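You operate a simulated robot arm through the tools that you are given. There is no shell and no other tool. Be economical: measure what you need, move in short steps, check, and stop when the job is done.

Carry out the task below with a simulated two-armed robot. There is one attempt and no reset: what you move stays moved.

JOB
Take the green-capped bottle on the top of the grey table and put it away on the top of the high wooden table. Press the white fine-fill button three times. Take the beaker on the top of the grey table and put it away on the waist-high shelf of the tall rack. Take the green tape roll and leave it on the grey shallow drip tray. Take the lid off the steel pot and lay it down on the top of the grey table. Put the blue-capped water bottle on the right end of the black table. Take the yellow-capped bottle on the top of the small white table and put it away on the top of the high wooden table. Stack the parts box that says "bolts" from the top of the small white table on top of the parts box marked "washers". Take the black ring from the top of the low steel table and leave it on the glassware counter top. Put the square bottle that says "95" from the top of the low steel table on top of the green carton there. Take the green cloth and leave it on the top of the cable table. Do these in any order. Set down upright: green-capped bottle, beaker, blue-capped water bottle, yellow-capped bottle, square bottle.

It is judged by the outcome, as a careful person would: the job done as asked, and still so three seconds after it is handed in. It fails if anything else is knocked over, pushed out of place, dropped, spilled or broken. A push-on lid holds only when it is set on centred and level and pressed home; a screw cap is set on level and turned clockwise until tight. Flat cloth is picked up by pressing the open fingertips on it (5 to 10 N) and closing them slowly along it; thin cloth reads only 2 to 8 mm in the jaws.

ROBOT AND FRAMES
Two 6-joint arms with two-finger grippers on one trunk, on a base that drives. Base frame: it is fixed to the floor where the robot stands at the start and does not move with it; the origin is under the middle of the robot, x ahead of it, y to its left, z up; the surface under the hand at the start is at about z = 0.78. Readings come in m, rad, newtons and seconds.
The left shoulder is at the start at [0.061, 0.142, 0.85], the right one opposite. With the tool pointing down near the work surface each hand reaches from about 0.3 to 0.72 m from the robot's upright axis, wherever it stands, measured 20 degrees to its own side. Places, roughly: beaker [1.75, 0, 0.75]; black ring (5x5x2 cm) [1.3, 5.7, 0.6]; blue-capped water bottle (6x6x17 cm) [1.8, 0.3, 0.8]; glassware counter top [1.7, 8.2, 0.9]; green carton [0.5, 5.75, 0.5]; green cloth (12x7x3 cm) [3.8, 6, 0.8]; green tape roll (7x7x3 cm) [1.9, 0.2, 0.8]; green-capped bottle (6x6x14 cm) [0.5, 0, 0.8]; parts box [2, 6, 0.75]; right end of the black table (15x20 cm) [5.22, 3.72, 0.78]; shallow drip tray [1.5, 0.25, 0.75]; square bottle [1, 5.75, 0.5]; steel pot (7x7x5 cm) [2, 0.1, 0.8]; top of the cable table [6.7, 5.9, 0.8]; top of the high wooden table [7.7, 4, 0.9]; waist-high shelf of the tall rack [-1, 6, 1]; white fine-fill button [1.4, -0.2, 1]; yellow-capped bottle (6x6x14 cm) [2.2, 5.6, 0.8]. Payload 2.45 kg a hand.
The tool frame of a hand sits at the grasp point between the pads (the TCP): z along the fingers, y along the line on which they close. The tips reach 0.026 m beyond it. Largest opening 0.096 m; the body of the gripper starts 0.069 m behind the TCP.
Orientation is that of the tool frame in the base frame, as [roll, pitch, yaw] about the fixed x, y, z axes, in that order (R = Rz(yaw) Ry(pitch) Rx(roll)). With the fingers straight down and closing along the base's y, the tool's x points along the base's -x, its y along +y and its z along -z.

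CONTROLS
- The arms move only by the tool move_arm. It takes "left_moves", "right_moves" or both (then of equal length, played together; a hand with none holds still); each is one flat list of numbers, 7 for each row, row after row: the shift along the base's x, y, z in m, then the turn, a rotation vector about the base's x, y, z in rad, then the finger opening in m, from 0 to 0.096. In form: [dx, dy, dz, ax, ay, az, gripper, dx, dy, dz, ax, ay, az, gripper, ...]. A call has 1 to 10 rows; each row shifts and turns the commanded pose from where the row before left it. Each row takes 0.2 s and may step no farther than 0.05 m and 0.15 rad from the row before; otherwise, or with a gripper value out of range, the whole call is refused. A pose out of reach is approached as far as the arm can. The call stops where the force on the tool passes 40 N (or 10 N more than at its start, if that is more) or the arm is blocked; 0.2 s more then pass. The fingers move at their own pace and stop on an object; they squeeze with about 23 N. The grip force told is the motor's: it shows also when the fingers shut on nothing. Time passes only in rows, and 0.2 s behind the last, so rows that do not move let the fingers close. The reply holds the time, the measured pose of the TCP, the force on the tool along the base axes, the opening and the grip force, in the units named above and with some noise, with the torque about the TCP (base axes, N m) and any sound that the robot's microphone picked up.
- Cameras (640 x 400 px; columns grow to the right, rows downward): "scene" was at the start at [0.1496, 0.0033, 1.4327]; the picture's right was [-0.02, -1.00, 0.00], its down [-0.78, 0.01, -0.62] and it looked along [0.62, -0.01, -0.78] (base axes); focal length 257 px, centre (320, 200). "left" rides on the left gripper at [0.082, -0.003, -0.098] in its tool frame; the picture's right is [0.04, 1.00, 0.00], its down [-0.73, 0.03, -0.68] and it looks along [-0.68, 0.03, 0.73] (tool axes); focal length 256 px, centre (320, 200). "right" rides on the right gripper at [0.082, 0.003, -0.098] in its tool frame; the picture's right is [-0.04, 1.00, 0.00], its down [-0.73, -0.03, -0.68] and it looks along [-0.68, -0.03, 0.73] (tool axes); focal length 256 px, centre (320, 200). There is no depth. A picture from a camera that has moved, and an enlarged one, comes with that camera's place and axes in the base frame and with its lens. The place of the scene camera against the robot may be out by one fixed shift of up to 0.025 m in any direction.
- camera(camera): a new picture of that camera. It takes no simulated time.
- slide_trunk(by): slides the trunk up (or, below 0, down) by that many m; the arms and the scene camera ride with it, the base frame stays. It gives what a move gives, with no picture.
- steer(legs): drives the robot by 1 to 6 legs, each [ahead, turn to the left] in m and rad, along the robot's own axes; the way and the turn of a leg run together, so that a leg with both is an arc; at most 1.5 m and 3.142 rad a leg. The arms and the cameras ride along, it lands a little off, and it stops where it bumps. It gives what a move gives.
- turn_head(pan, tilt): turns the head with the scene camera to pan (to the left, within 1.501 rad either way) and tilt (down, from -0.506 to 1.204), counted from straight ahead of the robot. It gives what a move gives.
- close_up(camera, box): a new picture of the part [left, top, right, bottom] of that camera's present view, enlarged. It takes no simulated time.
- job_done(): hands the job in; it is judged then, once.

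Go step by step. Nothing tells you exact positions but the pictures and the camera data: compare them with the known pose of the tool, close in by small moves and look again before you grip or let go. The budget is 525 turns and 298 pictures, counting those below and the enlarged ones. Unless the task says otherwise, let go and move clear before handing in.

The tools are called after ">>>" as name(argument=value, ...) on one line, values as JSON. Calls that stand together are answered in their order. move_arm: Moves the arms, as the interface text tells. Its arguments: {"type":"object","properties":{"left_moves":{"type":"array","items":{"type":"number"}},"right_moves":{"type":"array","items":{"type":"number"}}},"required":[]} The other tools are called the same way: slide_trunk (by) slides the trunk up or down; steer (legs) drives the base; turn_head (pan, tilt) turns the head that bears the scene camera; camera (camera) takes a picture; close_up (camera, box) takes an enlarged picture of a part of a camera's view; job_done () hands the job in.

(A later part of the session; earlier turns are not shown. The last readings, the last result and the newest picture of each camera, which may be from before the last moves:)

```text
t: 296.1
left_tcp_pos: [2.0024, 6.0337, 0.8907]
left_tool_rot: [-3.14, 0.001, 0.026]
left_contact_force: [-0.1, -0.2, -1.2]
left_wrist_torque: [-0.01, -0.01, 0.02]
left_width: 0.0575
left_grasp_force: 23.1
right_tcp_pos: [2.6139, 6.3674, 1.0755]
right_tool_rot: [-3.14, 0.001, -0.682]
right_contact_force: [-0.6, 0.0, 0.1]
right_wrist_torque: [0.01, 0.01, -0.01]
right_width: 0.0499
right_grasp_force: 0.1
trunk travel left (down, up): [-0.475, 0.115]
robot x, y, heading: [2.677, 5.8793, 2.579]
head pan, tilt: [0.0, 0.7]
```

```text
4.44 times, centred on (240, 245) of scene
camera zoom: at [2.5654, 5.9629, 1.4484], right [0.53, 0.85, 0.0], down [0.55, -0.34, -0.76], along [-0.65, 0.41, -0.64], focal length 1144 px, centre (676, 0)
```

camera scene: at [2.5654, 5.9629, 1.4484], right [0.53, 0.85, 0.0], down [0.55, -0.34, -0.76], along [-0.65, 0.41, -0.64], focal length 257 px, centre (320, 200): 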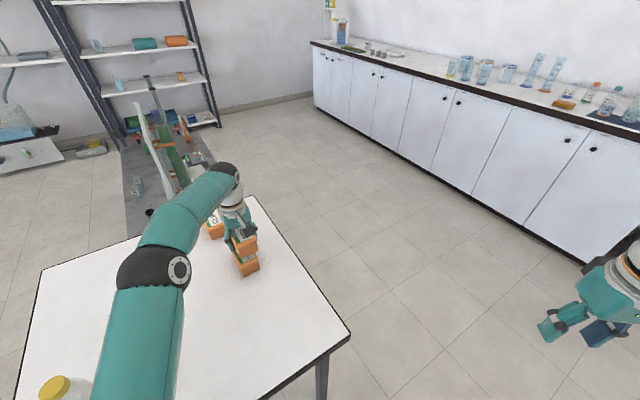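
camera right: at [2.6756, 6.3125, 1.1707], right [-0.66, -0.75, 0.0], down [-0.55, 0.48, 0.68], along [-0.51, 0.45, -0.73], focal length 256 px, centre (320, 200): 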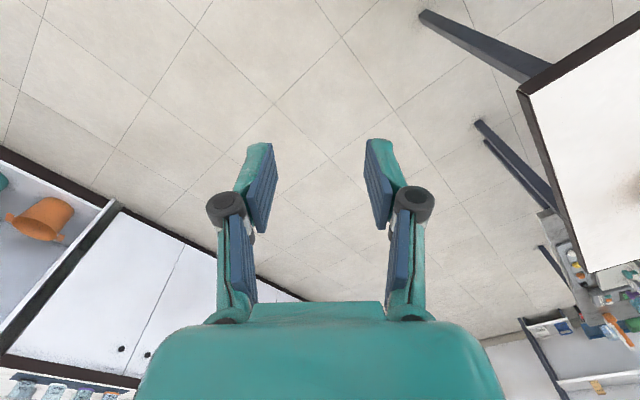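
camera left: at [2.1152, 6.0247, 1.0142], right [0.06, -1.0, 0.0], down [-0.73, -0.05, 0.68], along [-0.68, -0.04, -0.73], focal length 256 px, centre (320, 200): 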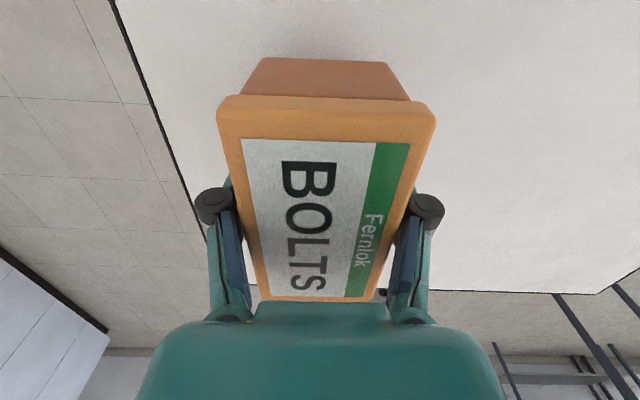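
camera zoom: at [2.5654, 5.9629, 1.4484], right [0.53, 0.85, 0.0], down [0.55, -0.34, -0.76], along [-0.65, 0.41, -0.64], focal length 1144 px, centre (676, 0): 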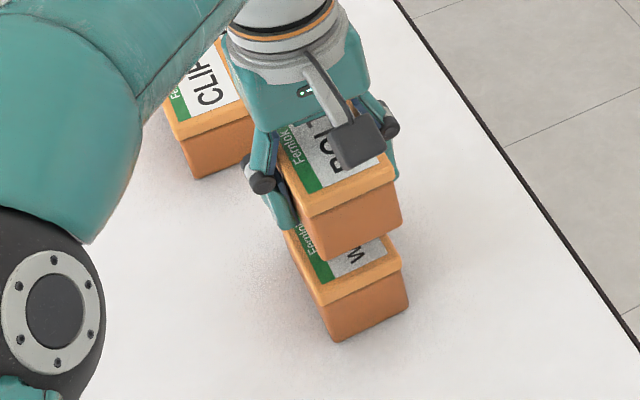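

The two boxes line up within a few millimetres. Lower onto it gently.

>>> move_arm(left_moves=[0, -0.003, -0.015, 0, 0, 0, 0.04, 0, 0, -0.008, 0, 0, 0, 0.04, 0, 0, -0.003, 0, 0, 0, 0.04, 0, 0, -0.003, 0, 0, 0, 0.04])

>>> move_arm(left_moves=[0, 0, -0.002, 0, 0, 0, 0.04, 0, 0, -0.002, 0, 0, 0, 0.04, 0, 0, -0.002, 0, 0, 0, 0.04])

>>> close_up(camera="scene", box=[190, 200, 290, 290])

```text
t: 297.1
left_tcp_pos: [2.003, 6.0307, 0.8626]
left_tool_rot: [-3.14, 0.002, 0.023]
left_contact_force: [-0.4, -0.3, 2.8]
left_wrist_torque: [-0.11, -0.02, 0.02]
left_width: 0.0577
left_grasp_force: 22.7
right_tcp_pos: [2.6153, 6.3685, 1.0733]
right_tool_rot: [-3.14, 0.0, -0.682]
right_contact_force: [-0.3, -0.4, -0.3]
right_wrist_torque: [0.01, 0.03, 0.03]
right_width: 0.0501
right_grasp_force: 0.1
trunk travel left (down, up): [-0.475, 0.115]
robot x, y, heading: [2.6743, 5.8782, 2.579]
head pan, tilt: [0.0, 0.7]
```

```text
t: 297.9
left_tcp_pos: [2.0047, 6.0312, 0.8617]
left_tool_rot: [-3.135, 0.013, 0.027]
left_contact_force: [-7.3, 1.9, 36.5]
left_wrist_torque: [-0.74, -0.35, -0.23]
left_width: 0.0577
left_grasp_force: 23.0
right_tcp_pos: [2.6168, 6.3672, 1.0749]
right_tool_rot: [-3.141, 0.003, -0.683]
right_contact_force: [-0.2, 0.4, 0.3]
right_wrist_torque: [0.01, -0.02, 0.0]
right_width: 0.05
right_grasp_force: 0.1
trunk travel left (down, up): [-0.475, 0.115]
robot x, y, heading: [2.6775, 5.878, 2.579]
head pan, tilt: [0.0, 0.7]
```

```text
4.44 times, centred on (240, 245) of scene
camera zoom: at [2.5697, 5.9625, 1.4494], right [0.53, 0.85, 0.0], down [0.54, -0.34, -0.77], along [-0.65, 0.41, -0.64], focal length 1144 px, centre (676, 0)
```

zoom: 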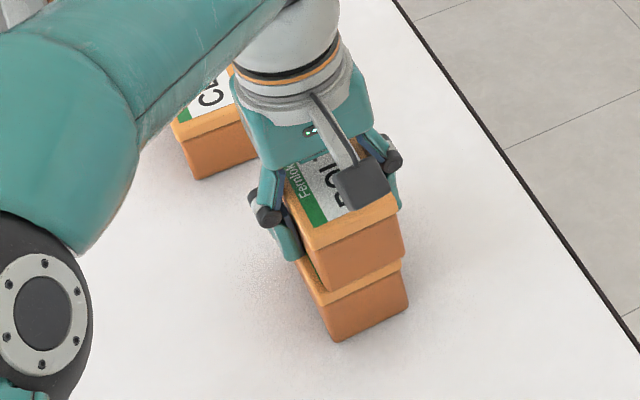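

In contact. Relax pressure, open, rise.

>>> move_arm(left_moves=[0, 0, 0.003, 0, 0, 0, 0.04, 0, 0, 0.002, 0, 0, 0, 0.04, 0, 0, 0, 0, 0, 0, 0.075, 0, 0, 0, 0, 0, 0, 0.075, 0, 0, 0.03, 0, 0, 0, 0.085, 0, 0, 0.04, 0, 0, 0, 0.085, 0, 0, 0.03, 0, 0, 0, 0.085])

>>> close_up(camera="scene", box=[190, 180, 290, 290])

>>> camera(camera="left")

```text
t: 299.5
left_tcp_pos: [2.0032, 6.0325, 0.9605]
left_tool_rot: [3.141, -0.001, 0.025]
left_contact_force: [0.2, 0.7, -0.6]
left_wrist_torque: [-0.01, 0.01, 0.01]
left_width: 0.085
left_grasp_force: 0.1
right_tcp_pos: [2.6138, 6.3674, 1.073]
right_tool_rot: [-3.138, 0.003, -0.683]
right_contact_force: [-0.9, 0.2, -0.7]
right_wrist_torque: [-0.02, 0.01, -0.02]
right_width: 0.0501
right_grasp_force: 0.0
trunk travel left (down, up): [-0.475, 0.115]
robot x, y, heading: [2.6802, 5.8846, 2.578]
head pan, tilt: [0.0, 0.7]
```

```text
3.64 times, centred on (240, 235) of scene
camera zoom: at [2.5662, 5.9634, 1.4484], right [0.53, 0.85, 0.0], down [0.54, -0.34, -0.76], along [-0.65, 0.41, -0.64], focal length 936 px, centre (611, 73)
```

zoom: 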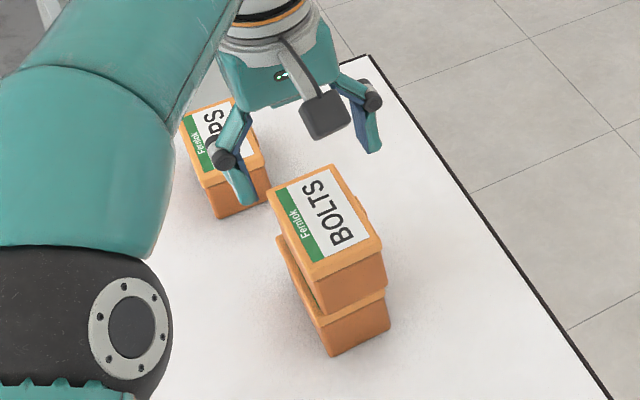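

```text
197 pictures are left
camera left: at [2.0845, 6.0363, 1.0595], right [0.06, -1.0, 0.0], down [-0.73, -0.05, 0.68], along [-0.68, -0.04, -0.73], focal length 256 px, centre (320, 200)
```

left: 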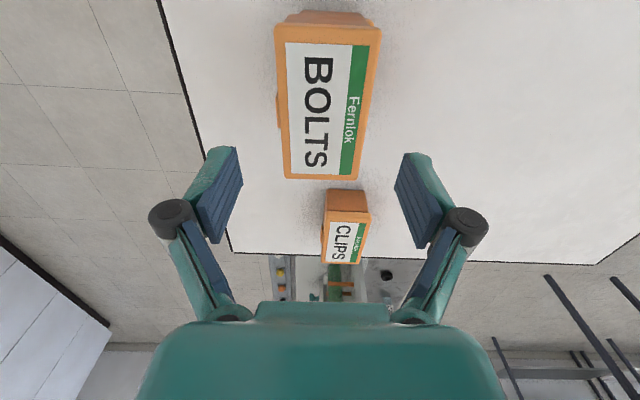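

Stack is neat. Now retract and go around the north side to the low steel table.

>>> move_arm(left_moves=[0.01, 0, 0.045, 0, 0, 0, 0.085, 0.03, -0.01, 0.035, 0, 0, 0, 0.08, 0.045, -0.01, 0, 0, 0, 0, 0.05, 0.045, -0.01, 0, 0, 0, 0, 0.05, 0.045, -0.01, 0, 0, 0, 0, 0.05, 0.045, -0.01, 0, 0, 0, 0, 0.05])

>>> steer(legs=[[-0.3, 0], [0, -0.95], [1.15, 0]])

>>> steer(legs=[[0, 0.75], [0, 0.85]])

>>> turn_head(pan=0.3, tilt=0.5)

>>> camera(camera="scene")

```text
t: 300.9
left_tcp_pos: [2.2267, 5.9799, 1.0421]
left_tool_rot: [-3.138, 0.001, 0.023]
left_contact_force: [0.2, -0.5, -0.1]
left_wrist_torque: [0.01, 0.01, 0.03]
left_width: 0.0501
left_grasp_force: 0.1
right_tcp_pos: [2.6151, 6.3663, 1.0736]
right_tool_rot: [-3.139, 0.003, -0.683]
right_contact_force: [-0.3, -0.4, 0.4]
right_wrist_torque: [0.0, 0.02, 0.0]
right_width: 0.0501
right_grasp_force: 0.1
trunk travel left (down, up): [-0.475, 0.115]
robot x, y, heading: [2.6774, 5.8782, 2.578]
head pan, tilt: [0.0, 0.7]
```

```text
t: 311.1
left_tcp_pos: [2.6769, 7.2823, 1.0427]
left_tool_rot: [-3.14, 0.001, -0.934]
left_contact_force: [0.4, 0.8, -0.8]
left_wrist_torque: [-0.03, -0.03, -0.01]
left_width: 0.0498
left_grasp_force: 0.1
right_tcp_pos: [3.2187, 7.1867, 1.0737]
right_tool_rot: [-3.14, 0.001, -1.642]
right_contact_force: [-0.8, 0.4, -0.7]
right_wrist_torque: [0.0, 0.0, 0.01]
right_width: 0.0499
right_grasp_force: 0.0
trunk travel left (down, up): [-0.475, 0.115]
robot x, y, heading: [2.8596, 6.8542, 1.62]
head pan, tilt: [0.0, 0.7]
```

```text
t: 315.4
left_tcp_pos: [2.3959, 6.8037, 1.0425]
left_tool_rot: [-3.138, -0.001, 0.349]
left_contact_force: [-1.1, 0.0, 1.4]
left_wrist_torque: [0.01, -0.03, -0.02]
left_width: 0.05
left_grasp_force: 0.0
right_tcp_pos: [2.6374, 7.2965, 1.0752]
right_tool_rot: [-3.138, 0.0, -0.354]
right_contact_force: [-0.5, -0.3, 0.3]
right_wrist_torque: [0.04, -0.03, 0.02]
right_width: 0.0501
right_grasp_force: 0.1
trunk travel left (down, up): [-0.475, 0.115]
robot x, y, heading: [2.8711, 6.8967, 2.921]
head pan, tilt: [0.0, 0.7]
stopped in leg 2: the robot was blocked; the commanded pose is now the measured one
```

```text
t: 316.2
left_tcp_pos: [2.3969, 6.8045, 1.0446]
left_tool_rot: [-3.14, 0.003, 0.351]
left_contact_force: [0.5, -0.5, 0.0]
left_wrist_torque: [-0.02, -0.03, 0.06]
left_width: 0.0501
left_grasp_force: 0.0
right_tcp_pos: [2.6382, 7.2966, 1.0741]
right_tool_rot: [-3.139, 0.002, -0.353]
right_contact_force: [0.5, 0.1, -0.1]
right_wrist_torque: [-0.02, 0.0, -0.01]
right_width: 0.0501
right_grasp_force: 0.0
trunk travel left (down, up): [-0.475, 0.115]
robot x, y, heading: [2.8647, 6.8982, 2.924]
head pan, tilt: [0.3, 0.499]
```

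```text
196 pictures are left
camera scene: at [2.7293, 6.9049, 1.4662], right [-0.08, 1.0, 0.0], down [0.48, 0.04, -0.88], along [-0.87, -0.07, -0.48], focal length 257 px, centre (320, 200)
```

scene: 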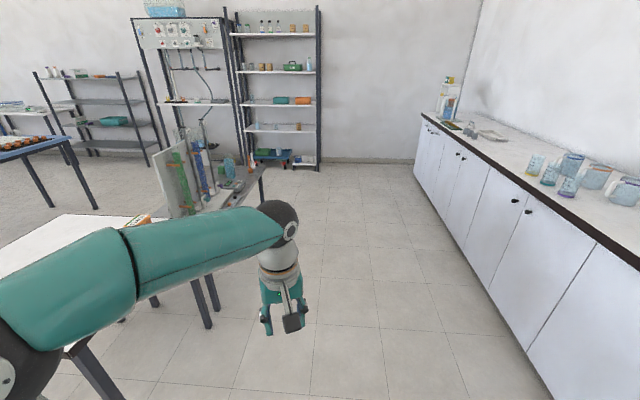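

>>> steer(legs=[[0, 0.3], [1.0, 0], [0.7, 0]])

>>> steer(legs=[[0, 0.75], [0, 0.75]])

>>> turn_head(pan=0.0, tilt=0.7)

>>> camera(camera="scene")

```text
t: 325.9
left_tcp_pos: [0.7729, 6.5146, 1.0441]
left_tool_rot: [-3.14, -0.001, 0.66]
left_contact_force: [-0.7, 0.8, 0.6]
left_wrist_torque: [0.0, 0.02, 0.03]
left_width: 0.0498
left_grasp_force: 0.1
right_tcp_pos: [0.8554, 7.0573, 1.0743]
right_tool_rot: [-3.142, 0.0, -0.045]
right_contact_force: [0.2, 0.4, -0.4]
right_wrist_torque: [-0.05, -0.01, 0.01]
right_width: 0.0499
right_grasp_force: 0.0
trunk travel left (down, up): [-0.475, 0.115]
robot x, y, heading: [1.1937, 6.7432, -3.055]
head pan, tilt: [0.3, 0.499]
```

```text
t: 330.1
left_tcp_pos: [1.2707, 6.2673, 1.0442]
left_tool_rot: [-3.138, 0.0, 1.896]
left_contact_force: [-0.4, -0.5, -0.7]
left_wrist_torque: [0.01, 0.03, 0.03]
left_width: 0.0499
left_grasp_force: 0.1
right_tcp_pos: [0.7848, 6.5226, 1.0774]
right_tool_rot: [-3.139, 0.001, 1.19]
right_contact_force: [0.0, -0.1, -0.5]
right_wrist_torque: [0.04, 0.01, -0.03]
right_width: 0.05
right_grasp_force: 0.0
trunk travel left (down, up): [-0.475, 0.115]
robot x, y, heading: [1.159, 6.752, -1.8]
head pan, tilt: [0.3, 0.499]
stopped in leg 2: the robot was blocked; the commanded pose is now the measured one
```

```text
t: 330.9
left_tcp_pos: [1.2695, 6.2664, 1.0453]
left_tool_rot: [-3.137, 0.004, 1.896]
left_contact_force: [-0.2, -0.8, -0.7]
left_wrist_torque: [0.03, -0.02, -0.01]
left_width: 0.0499
left_grasp_force: 0.0
right_tcp_pos: [0.7821, 6.5229, 1.0757]
right_tool_rot: [-3.139, 0.003, 1.19]
right_contact_force: [-0.3, -0.5, 1.0]
right_wrist_torque: [0.02, 0.01, 0.01]
right_width: 0.0499
right_grasp_force: 0.0
trunk travel left (down, up): [-0.475, 0.115]
robot x, y, heading: [1.1586, 6.7556, -1.804]
head pan, tilt: [0.0, 0.7]
```

```text
195 pictures are left
camera scene: at [1.1368, 6.6145, 1.4485], right [-0.97, 0.23, 0.0], down [0.15, 0.63, -0.77], along [-0.18, -0.74, -0.64], focal length 257 px, centre (320, 200)
```

scene: 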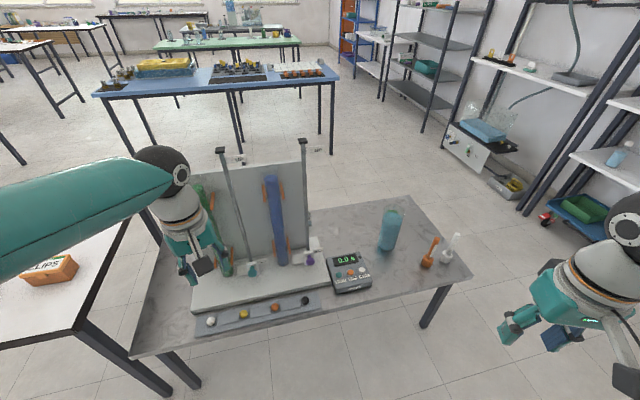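

The carton, square bottle and ring must be on the south side, hidden by the board. I'll drive around the west end of the table.

>>> steer(legs=[[0, -0.65], [0, -0.65], [1.3, 0]])

>>> steer(legs=[[0, 0.75], [0, 0.75]])

>>> turn_head(pan=0.0, tilt=0.6)

>>> camera(camera="scene")

```text
t: 334.9
left_tcp_pos: [0.7418, 6.4703, 1.0457]
left_tool_rot: [-3.139, 0.001, 0.697]
left_contact_force: [-0.1, -0.1, -0.8]
left_wrist_torque: [-0.06, 0.0, 0.0]
left_width: 0.0498
left_grasp_force: 0.0
right_tcp_pos: [0.8042, 7.0157, 1.0745]
right_tool_rot: [-3.139, 0.0, -0.008]
right_contact_force: [-0.5, 0.3, 0.2]
right_wrist_torque: [-0.01, -0.01, 0.04]
right_width: 0.0498
right_grasp_force: 0.0
trunk travel left (down, up): [-0.475, 0.115]
robot x, y, heading: [1.1598, 6.7131, -3.014]
head pan, tilt: [0.0, 0.7]
stopped in leg 2: the robot was blocked; the commanded pose is now the measured one
```

```text
t: 339.0
left_tcp_pos: [1.2447, 6.2348, 1.048]
left_tool_rot: [-3.138, 0.0, 1.918]
left_contact_force: [-0.2, 0.0, -0.6]
left_wrist_torque: [0.02, 0.03, 0.05]
left_width: 0.05
left_grasp_force: 0.0
right_tcp_pos: [0.7539, 6.4789, 1.0778]
right_tool_rot: [-3.139, 0.003, 1.21]
right_contact_force: [0.2, -0.3, 0.7]
right_wrist_torque: [0.02, 0.01, -0.01]
right_width: 0.0501
right_grasp_force: 0.0
trunk travel left (down, up): [-0.475, 0.115]
robot x, y, heading: [1.1215, 6.7186, -1.773]
head pan, tilt: [0.0, 0.7]
stopped in leg 2: the robot was blocked; the commanded pose is now the measured one
```

```text
t: 339.7
left_tcp_pos: [1.2437, 6.2357, 1.0472]
left_tool_rot: [-3.138, 0.002, 1.917]
left_contact_force: [-0.6, 0.3, 0.2]
left_wrist_torque: [0.01, 0.02, -0.01]
left_width: 0.0502
left_grasp_force: 0.0
right_tcp_pos: [0.7524, 6.4796, 1.0777]
right_tool_rot: [-3.14, 0.001, 1.212]
right_contact_force: [0.0, 0.1, 0.2]
right_wrist_torque: [-0.01, 0.01, 0.0]
right_width: 0.0498
right_grasp_force: 0.0
trunk travel left (down, up): [-0.475, 0.115]
robot x, y, heading: [1.1173, 6.7204, -1.779]
head pan, tilt: [0.0, 0.6]
```

```text
194 pictures are left
camera scene: at [1.1032, 6.5793, 1.4571], right [-0.98, 0.21, 0.0], down [0.12, 0.55, -0.82], along [-0.17, -0.81, -0.57], focal length 257 px, centre (320, 200)
```

scene: 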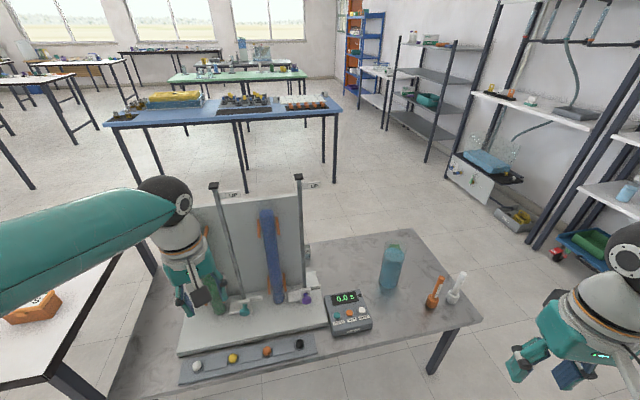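

>>> steer(legs=[[0, -0.68]])

>>> steer(legs=[[0, -0.66], [1.3, 0]])

>>> steer(legs=[[0, 0.78]])

>>> steer(legs=[[0, 0.76]])

>>> camera(camera="scene")

```text
t: 342.1
left_tcp_pos: [0.9108, 6.2659, 1.0454]
left_tool_rot: [-3.138, -0.002, 1.24]
left_contact_force: [-0.4, -0.2, -0.4]
left_wrist_torque: [-0.01, 0.02, 0.01]
left_width: 0.05
left_grasp_force: 0.0
right_tcp_pos: [0.6816, 6.7632, 1.0759]
right_tool_rot: [-3.139, 0.001, 0.532]
right_contact_force: [0.2, 0.6, 0.8]
right_wrist_torque: [0.03, -0.01, 0.02]
right_width: 0.0501
right_grasp_force: 0.0
trunk travel left (down, up): [-0.475, 0.115]
robot x, y, heading: [1.1308, 6.7036, -2.458]
head pan, tilt: [0.0, 0.6]
```

```text
t: 350.8
left_tcp_pos: [-0.6185, 6.4512, 1.0476]
left_tool_rot: [-3.138, 0.001, 0.583]
left_contact_force: [-0.1, 1.1, 1.0]
left_wrist_torque: [-0.01, -0.04, 0.01]
left_width: 0.0498
left_grasp_force: 0.1
right_tcp_pos: [-0.4958, 6.9869, 1.0778]
right_tool_rot: [-3.14, 0.003, -0.122]
right_contact_force: [-0.1, 0.6, -0.6]
right_wrist_torque: [0.04, 0.01, 0.03]
right_width: 0.05
right_grasp_force: 0.0
trunk travel left (down, up): [-0.475, 0.115]
robot x, y, heading: [-0.1722, 6.6613, -3.114]
head pan, tilt: [0.0, 0.6]
```

```text
t: 353.5
left_tcp_pos: [-0.3484, 6.2004, 1.048]
left_tool_rot: [-3.139, 0.0, 1.355]
left_contact_force: [-0.4, -0.3, 0.4]
left_wrist_torque: [-0.05, -0.04, -0.01]
left_width: 0.0497
left_grasp_force: 0.1
right_tcp_pos: [-0.6334, 6.6709, 1.078]
right_tool_rot: [-3.141, 0.001, 0.647]
right_contact_force: [0.4, 0.0, 0.8]
right_wrist_torque: [0.02, -0.03, 0.03]
right_width: 0.0499
right_grasp_force: 0.0
trunk travel left (down, up): [-0.475, 0.115]
robot x, y, heading: [-0.1956, 6.6792, -2.341]
head pan, tilt: [0.0, 0.6]
```

```text
t: 356.1
left_tcp_pos: [0.0209, 6.2242, 1.0477]
left_tool_rot: [-3.141, 0.001, 2.111]
left_contact_force: [-0.8, -1.5, 0.0]
left_wrist_torque: [0.0, -0.01, 0.01]
left_width: 0.0501
left_grasp_force: 0.1
right_tcp_pos: [-0.5072, 6.3692, 1.0794]
right_tool_rot: [-3.138, 0.002, 1.404]
right_contact_force: [0.1, 0.3, -0.8]
right_wrist_torque: [-0.02, -0.04, -0.01]
right_width: 0.0499
right_grasp_force: 0.1
trunk travel left (down, up): [-0.475, 0.115]
robot x, y, heading: [-0.2235, 6.6728, -1.597]
head pan, tilt: [0.0, 0.6]
```

```text
193 pictures are left
camera scene: at [-0.2099, 6.5319, 1.4571], right [-1.0, 0.02, 0.0], down [0.01, 0.57, -0.82], along [-0.02, -0.82, -0.57], focal length 257 px, centre (320, 200)
```

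scene: 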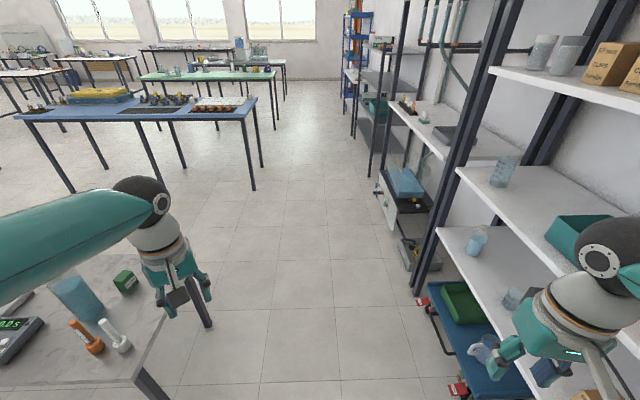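

Now I see the green carton near (0.58, 5.8). Continue south, easing away from the rack.

>>> steer(legs=[[0, 0.12], [1.2, 0], [0.55, 0]])

>>> steer(legs=[[0, 0.78]])

>>> steer(legs=[[0, 0.72]])

>>> turn_head(pan=0.6, tilt=0.6)

>>> camera(camera="scene")

```text
t: 365.7
left_tcp_pos: [0.2624, 4.5234, 1.048]
left_tool_rot: [-3.139, -0.001, 2.244]
left_contact_force: [-0.3, 0.2, 0.4]
left_wrist_torque: [0.05, 0.01, -0.03]
left_width: 0.05
left_grasp_force: 0.0
right_tcp_pos: [-0.2822, 4.5978, 1.0805]
right_tool_rot: [-3.14, 0.002, 1.537]
right_contact_force: [0.0, 0.3, -0.1]
right_wrist_torque: [-0.01, -0.02, 0.03]
right_width: 0.05
right_grasp_force: 0.0
trunk travel left (down, up): [-0.475, 0.115]
robot x, y, heading: [-0.0352, 4.9412, -1.464]
head pan, tilt: [0.0, 0.6]
```

```text
t: 368.4
left_tcp_pos: [0.4716, 4.8545, 1.0492]
left_tool_rot: [-3.139, 0.001, 3.024]
left_contact_force: [0.3, -0.4, 0.1]
left_wrist_torque: [0.01, 0.0, -0.03]
left_width: 0.0499
left_grasp_force: 0.1
right_tcp_pos: [0.0312, 4.523, 1.0796]
right_tool_rot: [-3.14, 0.002, 2.318]
right_contact_force: [-0.4, 0.5, -0.8]
right_wrist_torque: [-0.02, 0.02, 0.0]
right_width: 0.0501
right_grasp_force: 0.0
trunk travel left (down, up): [-0.475, 0.115]
robot x, y, heading: [-0.0461, 4.923, -0.686]
head pan, tilt: [0.0, 0.6]
```

```text
t: 370.9
left_tcp_pos: [0.3891, 5.2112, 1.0491]
left_tool_rot: [-3.138, 0.001, -2.542]
left_contact_force: [-0.2, 0.1, -0.6]
left_wrist_torque: [0.0, 0.03, 0.04]
left_width: 0.05
left_grasp_force: 0.2
right_tcp_pos: [0.2736, 4.6742, 1.0798]
right_tool_rot: [-3.141, 0.001, 3.033]
right_contact_force: [0.0, 0.5, 0.8]
right_wrist_torque: [0.02, 0.02, -0.01]
right_width: 0.0499
right_grasp_force: 0.0
trunk travel left (down, up): [-0.475, 0.115]
robot x, y, heading: [-0.0454, 4.9001, 0.023]
head pan, tilt: [0.0, 0.6]
```

```text
t: 371.9
left_tcp_pos: [0.3892, 5.2109, 1.0498]
left_tool_rot: [-3.137, 0.001, -2.543]
left_contact_force: [0.1, -0.6, 1.2]
left_wrist_torque: [0.02, 0.0, -0.03]
left_width: 0.0498
left_grasp_force: 0.1
right_tcp_pos: [0.2741, 4.6736, 1.0803]
right_tool_rot: [-3.14, 0.002, 3.031]
right_contact_force: [0.2, 0.4, -0.8]
right_wrist_torque: [0.0, -0.01, 0.01]
right_width: 0.05
right_grasp_force: 0.1
trunk travel left (down, up): [-0.475, 0.115]
robot x, y, heading: [-0.0479, 4.8987, 0.023]
head pan, tilt: [0.6, 0.6]
```

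```text
192 pictures are left
camera scene: at [0.0972, 4.9578, 1.4571], right [0.58, -0.81, 0.0], down [-0.46, -0.33, -0.82], along [0.67, 0.48, -0.57], focal length 257 px, centre (320, 200)
```

scene: 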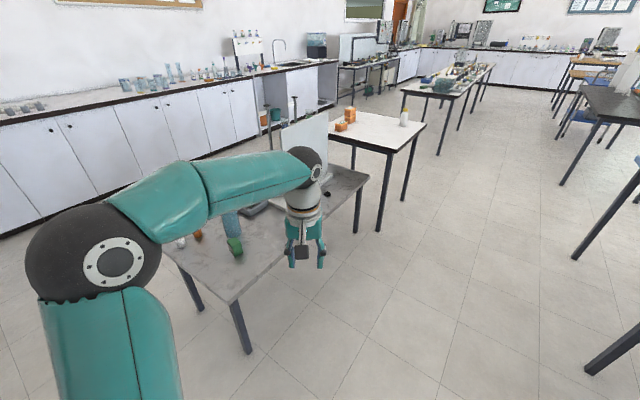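

>>> steer(legs=[[0.95, 0], [0, 0.78]])

>>> steer(legs=[[0, 0.77]])

>>> turn_head(pan=0.0, tilt=0.8)

>>> camera(camera="scene")

```text
t: 379.2
left_tcp_pos: [0.9823, 5.4544, 1.0503]
left_tool_rot: [-3.139, -0.001, -1.764]
left_contact_force: [0.0, 0.1, 0.5]
left_wrist_torque: [-0.03, -0.03, 0.0]
left_width: 0.0499
left_grasp_force: 0.1
right_tcp_pos: [1.2766, 4.9925, 1.0804]
right_tool_rot: [-3.141, 0.002, -2.472]
right_contact_force: [-0.2, 0.6, 0.9]
right_wrist_torque: [0.03, 0.0, 0.01]
right_width: 0.0502
right_grasp_force: 0.0
trunk travel left (down, up): [-0.475, 0.115]
robot x, y, heading: [0.9085, 4.9091, 0.804]
head pan, tilt: [0.6, 0.6]
```

```text
t: 381.9
left_tcp_pos: [0.5777, 5.3502, 1.0501]
left_tool_rot: [-3.139, 0.0, -0.987]
left_contact_force: [-0.7, -0.4, -0.8]
left_wrist_torque: [-0.01, -0.01, -0.02]
left_width: 0.0501
left_grasp_force: 0.1
right_tcp_pos: [1.1132, 5.2276, 1.0817]
right_tool_rot: [-3.14, 0.003, -1.693]
right_contact_force: [-0.2, 0.2, 0.8]
right_wrist_torque: [0.01, 0.01, 0.0]
right_width: 0.05
right_grasp_force: 0.1
trunk travel left (down, up): [-0.475, 0.115]
robot x, y, heading: [0.9325, 4.9097, 1.572]
head pan, tilt: [0.6, 0.6]
```

```text
t: 382.9
left_tcp_pos: [0.5779, 5.3504, 1.0502]
left_tool_rot: [-3.137, -0.002, -0.985]
left_contact_force: [-0.1, 0.1, 0.5]
left_wrist_torque: [-0.01, 0.0, -0.01]
left_width: 0.0499
left_grasp_force: 0.1
right_tcp_pos: [1.1132, 5.2272, 1.0822]
right_tool_rot: [-3.139, 0.003, -1.693]
right_contact_force: [0.1, -0.2, 0.3]
right_wrist_torque: [0.01, -0.01, 0.02]
right_width: 0.05
right_grasp_force: 0.0
trunk travel left (down, up): [-0.475, 0.115]
robot x, y, heading: [0.9371, 4.9093, 1.574]
head pan, tilt: [0.0, 0.799]
```

```text
191 pictures are left
camera scene: at [0.9468, 5.0561, 1.4403], right [1.0, 0.01, 0.0], down [0.0, -0.72, -0.7], along [0.0, 0.7, -0.72], focal length 257 px, centre (320, 200)
```

scene: 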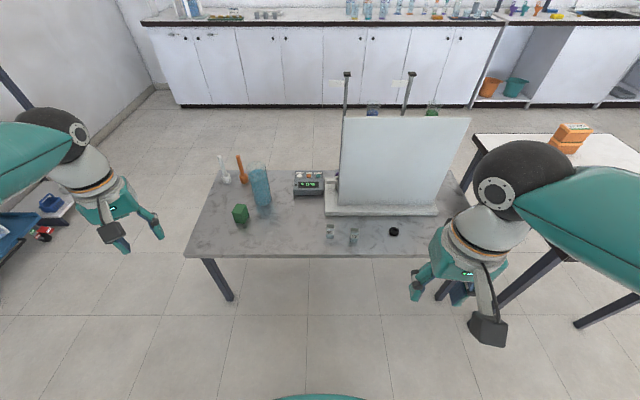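

>>> close_up(camera="scene", box=[180, 140, 460, 270])

>>> close_up(camera="scene", box=[300, 210, 410, 260])

```text
2.29 times, centred on (320, 205) of scene
camera zoom: at [0.9468, 5.0561, 1.4403], right [1.0, 0.01, 0.0], down [0.0, -0.72, -0.7], along [0.0, 0.7, -0.72], focal length 588 px, centre (320, 189)
```

zoom: 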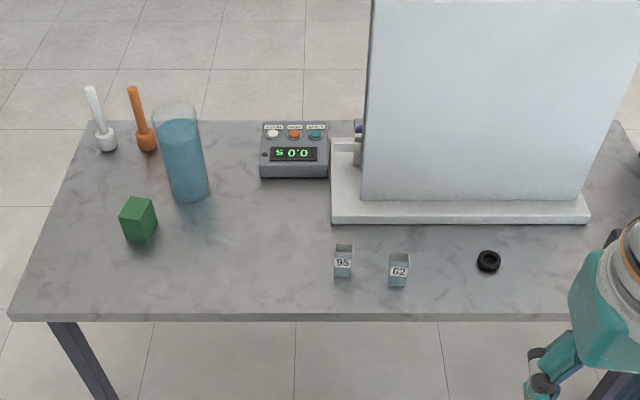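

```text
5.82 times, centred on (355, 235) of scene
camera zoom: at [0.9468, 5.0561, 1.4403], right [1.0, 0.01, 0.0], down [0.0, -0.72, -0.7], along [0.0, 0.7, -0.72], focal length 1497 px, centre (116, -4)
```

zoom: 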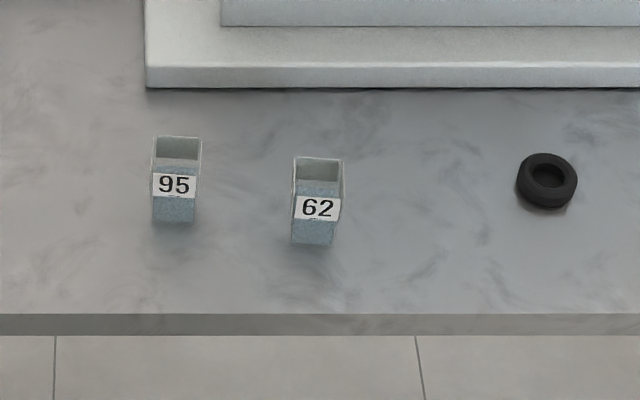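

The square bottles "95" and "62" are small, the ring is at right, the carton at left. Move closer and lower the trunk.

>>> steer(legs=[[0.3, 0]])

>>> slide_trunk(by=-0.22)

>>> camera(camera="scene")

>>> camera(camera="left")

```text
t: 384.9
left_tcp_pos: [0.5792, 5.6535, 1.0491]
left_tool_rot: [-3.14, -0.001, -0.99]
left_contact_force: [0.5, -0.4, -0.5]
left_wrist_torque: [-0.02, 0.01, 0.02]
left_width: 0.0498
left_grasp_force: 0.2
right_tcp_pos: [1.1143, 5.5291, 1.0807]
right_tool_rot: [-3.14, 0.003, -1.699]
right_contact_force: [-0.2, 0.4, 0.4]
right_wrist_torque: [-0.03, 0.01, 0.03]
right_width: 0.05
right_grasp_force: 0.0
trunk travel left (down, up): [-0.475, 0.115]
robot x, y, heading: [0.9372, 5.2136, 1.563]
head pan, tilt: [0.0, 0.799]
```

```text
t: 387.3
left_tcp_pos: [0.5792, 5.6521, 0.8298]
left_tool_rot: [-3.138, -0.001, -0.99]
left_contact_force: [-0.1, 0.8, 0.8]
left_wrist_torque: [0.01, 0.02, 0.0]
left_width: 0.0502
left_grasp_force: 0.1
right_tcp_pos: [1.1139, 5.5273, 0.8614]
right_tool_rot: [-3.139, 0.001, -1.697]
right_contact_force: [-0.2, -0.6, -0.7]
right_wrist_torque: [0.02, 0.0, 0.02]
right_width: 0.0499
right_grasp_force: 0.1
trunk travel left (down, up): [-0.255, 0.335]
robot x, y, heading: [0.9393, 5.2101, 1.57]
head pan, tilt: [0.0, 0.799]
```

```text
188 pictures are left
camera scene: at [0.9471, 5.3571, 1.2203], right [1.0, 0.0, 0.0], down [0.0, -0.72, -0.7], along [0.0, 0.7, -0.72], focal length 257 px, centre (320, 200)
```

scene: 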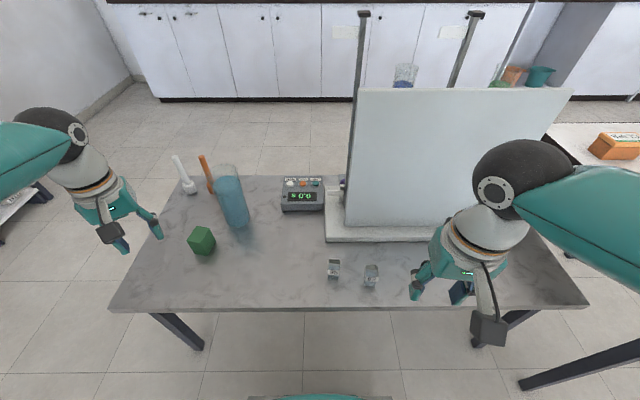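

```text
187 pictures are left
camera left: at [0.6267, 5.5858, 0.9297], right [-0.81, -0.58, 0.0], down [-0.43, 0.6, 0.68], along [-0.39, 0.55, -0.73], focal length 256 px, centre (320, 200)
```

left: 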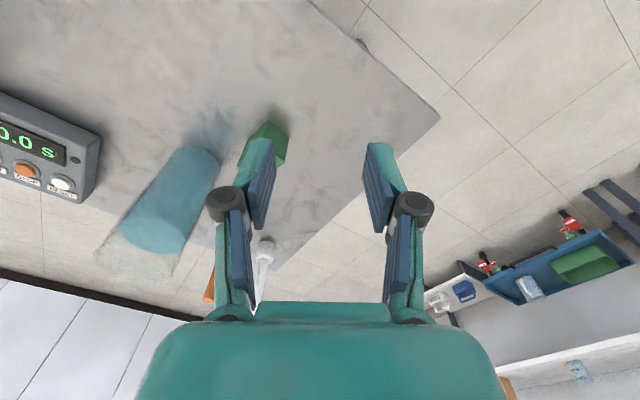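

Table surface z≈0.555; "95" at about (0.986, 5.705), carton at (0.61, 5.80), ring at (1.26, 5.716). Move the left hand above "95", right hand aside.

>>> move_arm(left_moves=[0.045, 0.0055, 0, 0, 0, -0.0645, 0.07, 0.045, 0.0055, 0, 0, 0, -0.0645, 0.07, 0.045, 0.0055, 0, 0, 0, -0.0645, 0.07, 0.045, 0.0055, 0, 0, 0, -0.0645, 0.07, 0.045, 0.0055, 0, 0, 0, -0.0645, 0.07, 0.045, 0.0055, 0, 0, 0, -0.0645, 0.07, 0.045, 0.0055, 0, 0, 0, -0.0645, 0.07, 0.045, 0.0055, 0, 0, 0, -0.0645, 0.07, 0.045, 0.0055, 0, 0, 0, -0.0645, 0.07], right_moves=[0.03, -0.02, 0.01, 0, 0, 0, 0.05, 0.03, -0.02, 0.01, 0, 0, 0, 0.05, 0.03, -0.02, 0, 0, 0, 0, 0.05, 0.03, -0.02, 0, 0, 0, 0, 0.05, 0.03, -0.02, 0, 0, 0, 0, 0.05, 0.0, 0, 0, 0, 0, 0, 0.05, 0, 0, 0, 0, 0, 0, 0.05, 0, 0, 0, 0, 0, 0, 0.05, 0, 0, 0, 0, 0, 0, 0.05])

>>> camera(camera="left")

```text
t: 389.3
left_tcp_pos: [0.9851, 5.7025, 0.8311]
left_tool_rot: [-3.14, 0.001, -1.573]
left_contact_force: [0.1, 0.1, 0.4]
left_wrist_torque: [-0.01, -0.02, -0.02]
left_width: 0.0699
left_grasp_force: 0.1
right_tcp_pos: [1.2652, 5.4274, 0.8828]
right_tool_rot: [-3.138, 0.001, -1.698]
right_contact_force: [-0.8, 0.3, 0.6]
right_wrist_torque: [0.01, -0.02, 0.03]
right_width: 0.0498
right_grasp_force: 0.0
trunk travel left (down, up): [-0.255, 0.335]
robot x, y, heading: [0.9341, 5.214, 1.568]
head pan, tilt: [0.0, 0.799]
```

```text
186 pictures are left
camera left: at [0.9873, 5.6205, 0.9304], right [-1.0, -0.04, 0.0], down [-0.03, 0.73, 0.68], along [-0.02, 0.68, -0.73], focal length 256 px, centre (320, 200)
```

left: 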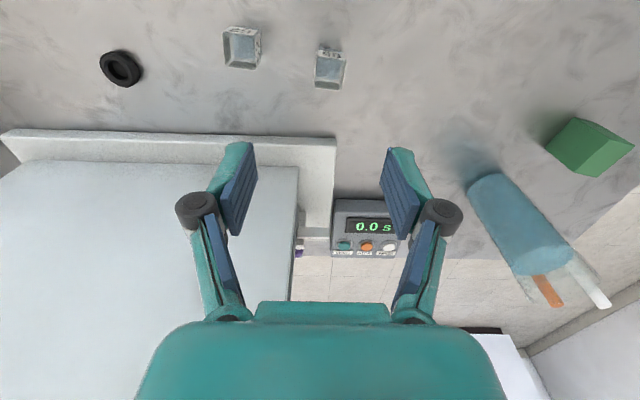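

>>> move_arm(left_moves=[-0.01, 0.01, -0.045, 0, 0, 0, 0.065, 0, 0, -0.045, 0, 0, 0, 0.065, 0, 0, -0.03, 0, 0, 0, 0.065])

>>> camera(camera="left")

```text
t: 390.1
left_tcp_pos: [0.9755, 5.7116, 0.7117]
left_tool_rot: [-3.138, -0.001, -1.571]
left_contact_force: [1.0, 0.2, -0.6]
left_wrist_torque: [-0.02, -0.04, -0.01]
left_width: 0.065
left_grasp_force: 0.0
right_tcp_pos: [1.264, 5.4282, 0.882]
right_tool_rot: [-3.139, 0.002, -1.698]
right_contact_force: [-0.7, 0.6, -0.6]
right_wrist_torque: [0.01, 0.01, 0.0]
right_width: 0.0501
right_grasp_force: 0.1
trunk travel left (down, up): [-0.255, 0.335]
robot x, y, heading: [0.9344, 5.2098, 1.569]
head pan, tilt: [0.0, 0.799]
```

```text
185 pictures are left
camera left: at [0.9782, 5.6314, 0.81], right [-1.0, -0.04, 0.0], down [-0.03, 0.73, 0.68], along [-0.02, 0.68, -0.73], focal length 256 px, centre (320, 200)
```

left: 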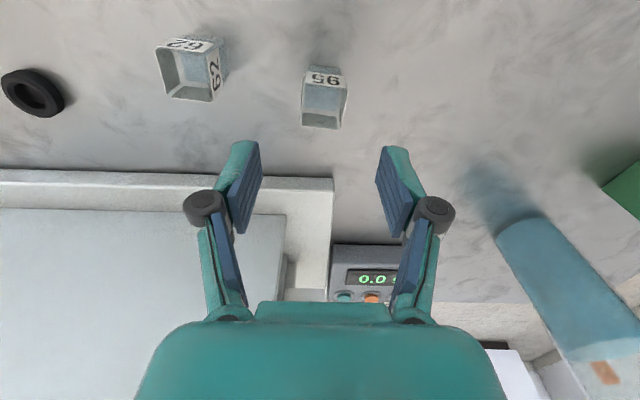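

>>> move_arm(left_moves=[-0.001, 0.001, -0.045, 0, 0, 0, 0.065, 0, 0, -0.04, 0, 0, 0, 0.065, 0, 0, -0.02, 0, 0, 0, 0.065])

>>> camera(camera="left")

```text
t: 390.9
left_tcp_pos: [0.9733, 5.7131, 0.6054]
left_tool_rot: [-3.139, -0.001, -1.571]
left_contact_force: [-0.2, 0.4, 0.3]
left_wrist_torque: [0.03, -0.02, -0.02]
left_width: 0.065
left_grasp_force: 0.1
right_tcp_pos: [1.2644, 5.4272, 0.8842]
right_tool_rot: [-3.14, 0.002, -1.698]
right_contact_force: [-0.4, 0.3, -1.4]
right_wrist_torque: [0.0, -0.02, 0.01]
right_width: 0.0499
right_grasp_force: 0.1
trunk travel left (down, up): [-0.255, 0.335]
robot x, y, heading: [0.937, 5.2145, 1.565]
head pan, tilt: [0.0, 0.799]
```

```text
184 pictures are left
camera left: at [0.9762, 5.6317, 0.7051], right [-1.0, -0.04, 0.0], down [-0.03, 0.73, 0.68], along [-0.02, 0.68, -0.73], focal length 256 px, centre (320, 200)
```

left: 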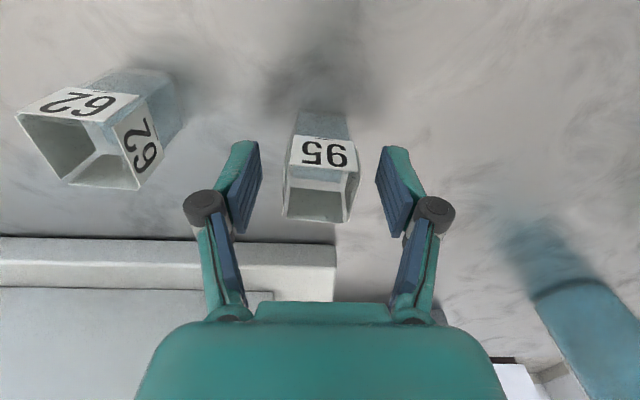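

>>> move_arm(left_moves=[0, 0, -0.005, 0, 0, -0.08, 0.06, 0, 0, 0, 0, 0, 0, 0.04, 0, 0, 0, 0, 0, 0, 0.02, 0, 0, 0, 0, 0, 0, 0.02, 0, 0, 0.015, 0, 0, 0, 0.02])

>>> camera(camera="left")

```text
t: 392.1
left_tcp_pos: [0.9737, 5.713, 0.6161]
left_tool_rot: [-3.136, 0.001, -1.652]
left_contact_force: [0.7, -0.6, -1.3]
left_wrist_torque: [-0.01, 0.02, -0.01]
left_width: 0.0329
left_grasp_force: 22.0
right_tcp_pos: [1.2654, 5.4281, 0.8828]
right_tool_rot: [-3.14, 0.0, -1.698]
right_contact_force: [-1.0, 0.4, -0.3]
right_wrist_torque: [-0.01, 0.02, 0.02]
right_width: 0.05
right_grasp_force: 0.1
trunk travel left (down, up): [-0.255, 0.335]
robot x, y, heading: [0.9323, 5.2052, 1.566]
head pan, tilt: [0.0, 0.799]
```

```text
183 pictures are left
camera left: at [0.9695, 5.6312, 0.7151], right [-1.0, 0.04, 0.0], down [0.03, 0.73, 0.68], along [0.03, 0.68, -0.73], focal length 256 px, centre (320, 200)
```

left: 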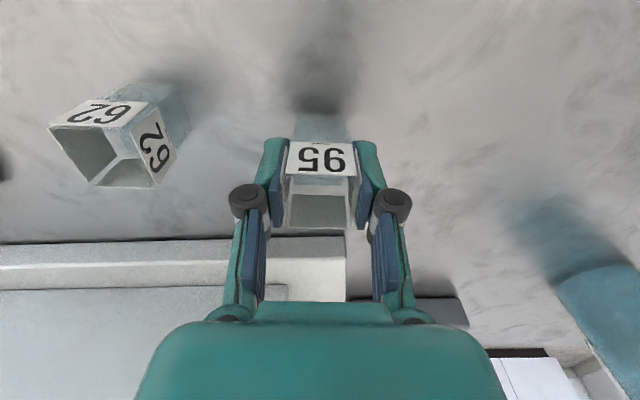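

"95" held. Lift and carry it toward the carton.

>>> move_arm(left_moves=[0, 0, 0.045, 0, 0, 0, 0.02, 0, 0, 0.045, 0, 0, 0, 0.02, 0, -0.01, 0.045, 0, 0, 0, 0.02, -0.04, 0, 0.025, 0, 0, 0, 0.02, -0.046, 0, 0, 0, 0, 0, 0.02, -0.046, 0, 0, 0, 0, 0, 0.02, -0.046, 0, 0, 0, 0, 0, 0.02, -0.046, 0, 0, 0, 0, 0, 0.02, -0.046, 0, 0, 0, 0, 0, 0.02, -0.046, 0, 0, 0, 0, 0, 0.02])

>>> camera(camera="left")

>>> camera(camera="scene")

```text
t: 394.3
left_tcp_pos: [0.6533, 5.7024, 0.7753]
left_tool_rot: [-3.137, 0.001, -1.651]
left_contact_force: [-0.1, 0.1, -0.7]
left_wrist_torque: [-0.01, 0.01, -0.01]
left_width: 0.0331
left_grasp_force: 23.0
right_tcp_pos: [1.2643, 5.4289, 0.883]
right_tool_rot: [-3.139, 0.002, -1.699]
right_contact_force: [0.9, 0.4, -0.3]
right_wrist_torque: [0.01, -0.01, -0.03]
right_width: 0.0499
right_grasp_force: 0.0
trunk travel left (down, up): [-0.255, 0.335]
robot x, y, heading: [0.932, 5.2107, 1.571]
head pan, tilt: [0.0, 0.799]
```

```text
182 pictures are left
camera left: at [0.6504, 5.6208, 0.8737], right [-1.0, 0.04, 0.0], down [0.03, 0.73, 0.68], along [0.03, 0.68, -0.73], focal length 256 px, centre (320, 200)
```

left: 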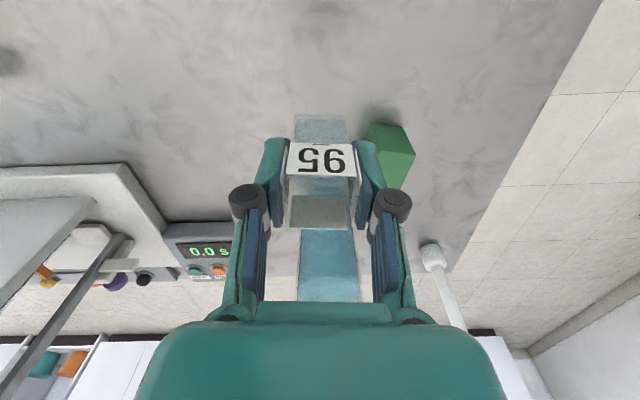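

```text
181 pictures are left
camera scene: at [0.947, 5.3571, 1.2203], right [1.0, 0.0, 0.0], down [0.0, -0.72, -0.7], along [0.0, 0.7, -0.72], focal length 257 px, centre (320, 200)
```

scene: 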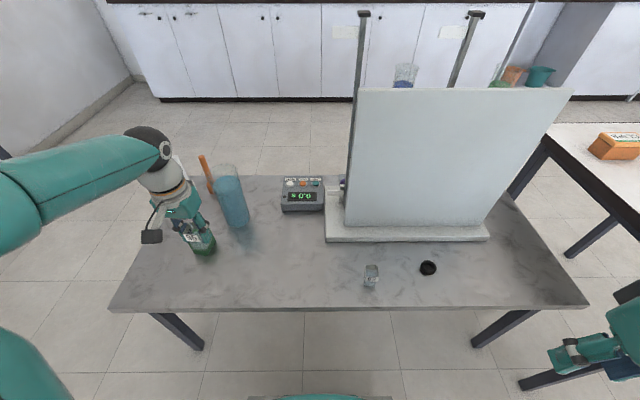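

>>> close_up(camera="left", box=[330, 90, 450, 220])

>>> close_up(camera="scene", box=[150, 180, 260, 270])

```text
3.08 times, centred on (390, 155) of left
camera zoom: at [0.6504, 5.6208, 0.8737], right [-1.0, 0.04, 0.0], down [0.03, 0.73, 0.68], along [0.03, 0.68, -0.73], focal length 788 px, centre (105, 338)
```

zoom: 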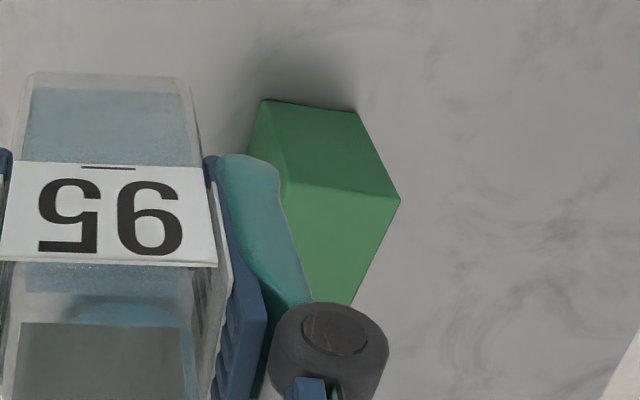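

```text
4.44 times, centred on (205, 225) of scene
camera zoom: at [0.947, 5.3571, 1.2203], right [1.0, 0.0, 0.0], down [0.0, -0.72, -0.7], along [0.0, 0.7, -0.72], focal length 1144 px, centre (831, 89)
```

zoom: 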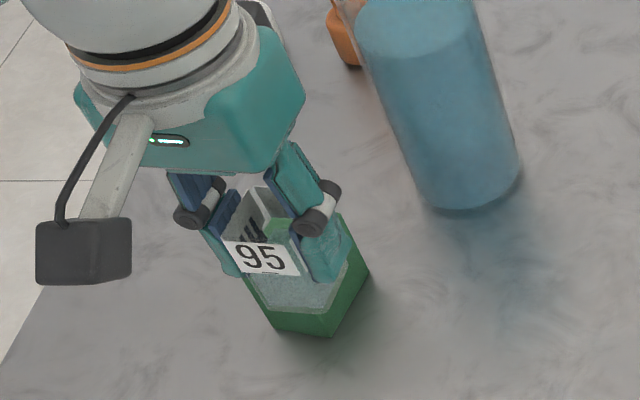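

Carton top: centre (0.575, 5.808), z≈0.626, slightly rotated. Move over it with matching angle and look.

>>> move_arm(left_moves=[-0.026, 0.035, 0, 0, 0, -0.04, 0.02, -0.026, 0.035, 0, 0, 0, -0.04, 0.02, -0.026, 0.035, 0, 0, 0, -0.02, 0.02, 0, 0, -0.04, 0, 0, 0, 0.02])

>>> close_up(camera="left", box=[240, 70, 420, 250])

>>> close_up(camera="scene", box=[150, 160, 260, 270])

```text
t: 395.3
left_tcp_pos: [0.58, 5.8083, 0.7356]
left_tool_rot: [-3.139, 0.001, -1.752]
left_contact_force: [0.1, 0.0, -1.6]
left_wrist_torque: [-0.02, 0.0, 0.0]
left_width: 0.0329
left_grasp_force: 22.5
right_tcp_pos: [1.2638, 5.4271, 0.8826]
right_tool_rot: [-3.141, 0.001, -1.699]
right_contact_force: [0.6, -0.3, 0.6]
right_wrist_torque: [0.0, 0.02, 0.01]
right_width: 0.05
right_grasp_force: 0.0
trunk travel left (down, up): [-0.255, 0.335]
robot x, y, heading: [0.9339, 5.2104, 1.573]
head pan, tilt: [0.0, 0.799]
```

```text
2.22 times, centred on (330, 160) of left
camera zoom: at [0.5667, 5.7267, 0.8342], right [-0.99, 0.14, 0.0], down [0.1, 0.73, 0.68], along [0.1, 0.67, -0.73], focal length 569 px, centre (298, 289)
```

zoom: 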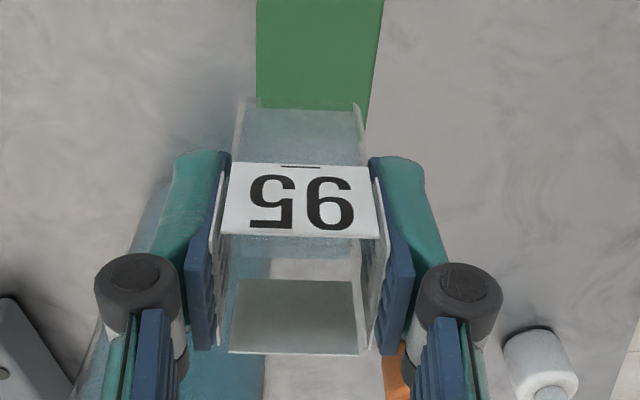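

```text
3.64 times, centred on (205, 215) of scene
camera zoom: at [0.947, 5.3575, 1.2202], right [1.0, 0.0, 0.0], down [0.0, -0.72, -0.7], along [0.0, 0.7, -0.72], focal length 936 px, centre (738, 146)
```

zoom: 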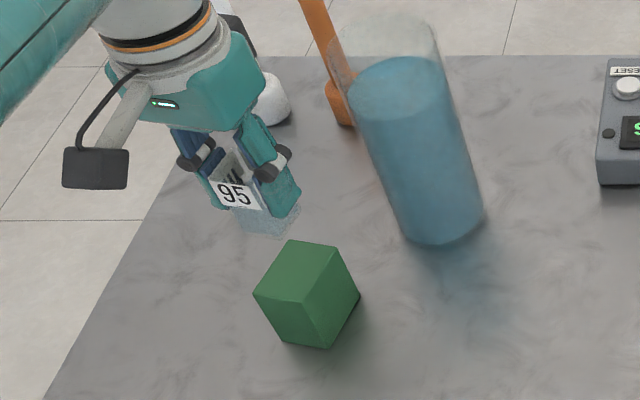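

>>> camera(camera="left")

```text
176 pictures are left
camera left: at [0.5667, 5.7267, 0.8342], right [-0.99, 0.14, 0.0], down [0.1, 0.73, 0.68], along [0.1, 0.67, -0.73], focal length 256 px, centre (320, 200)
```

left: 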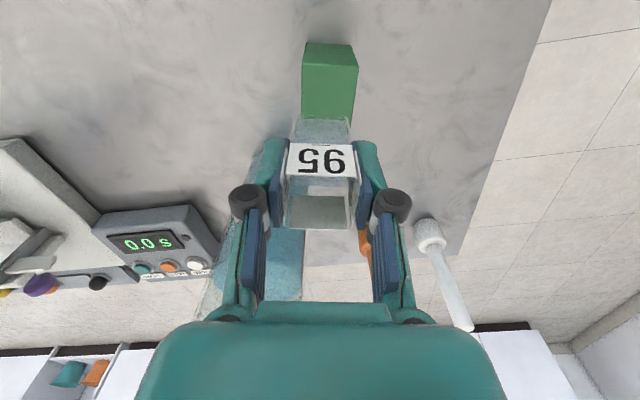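

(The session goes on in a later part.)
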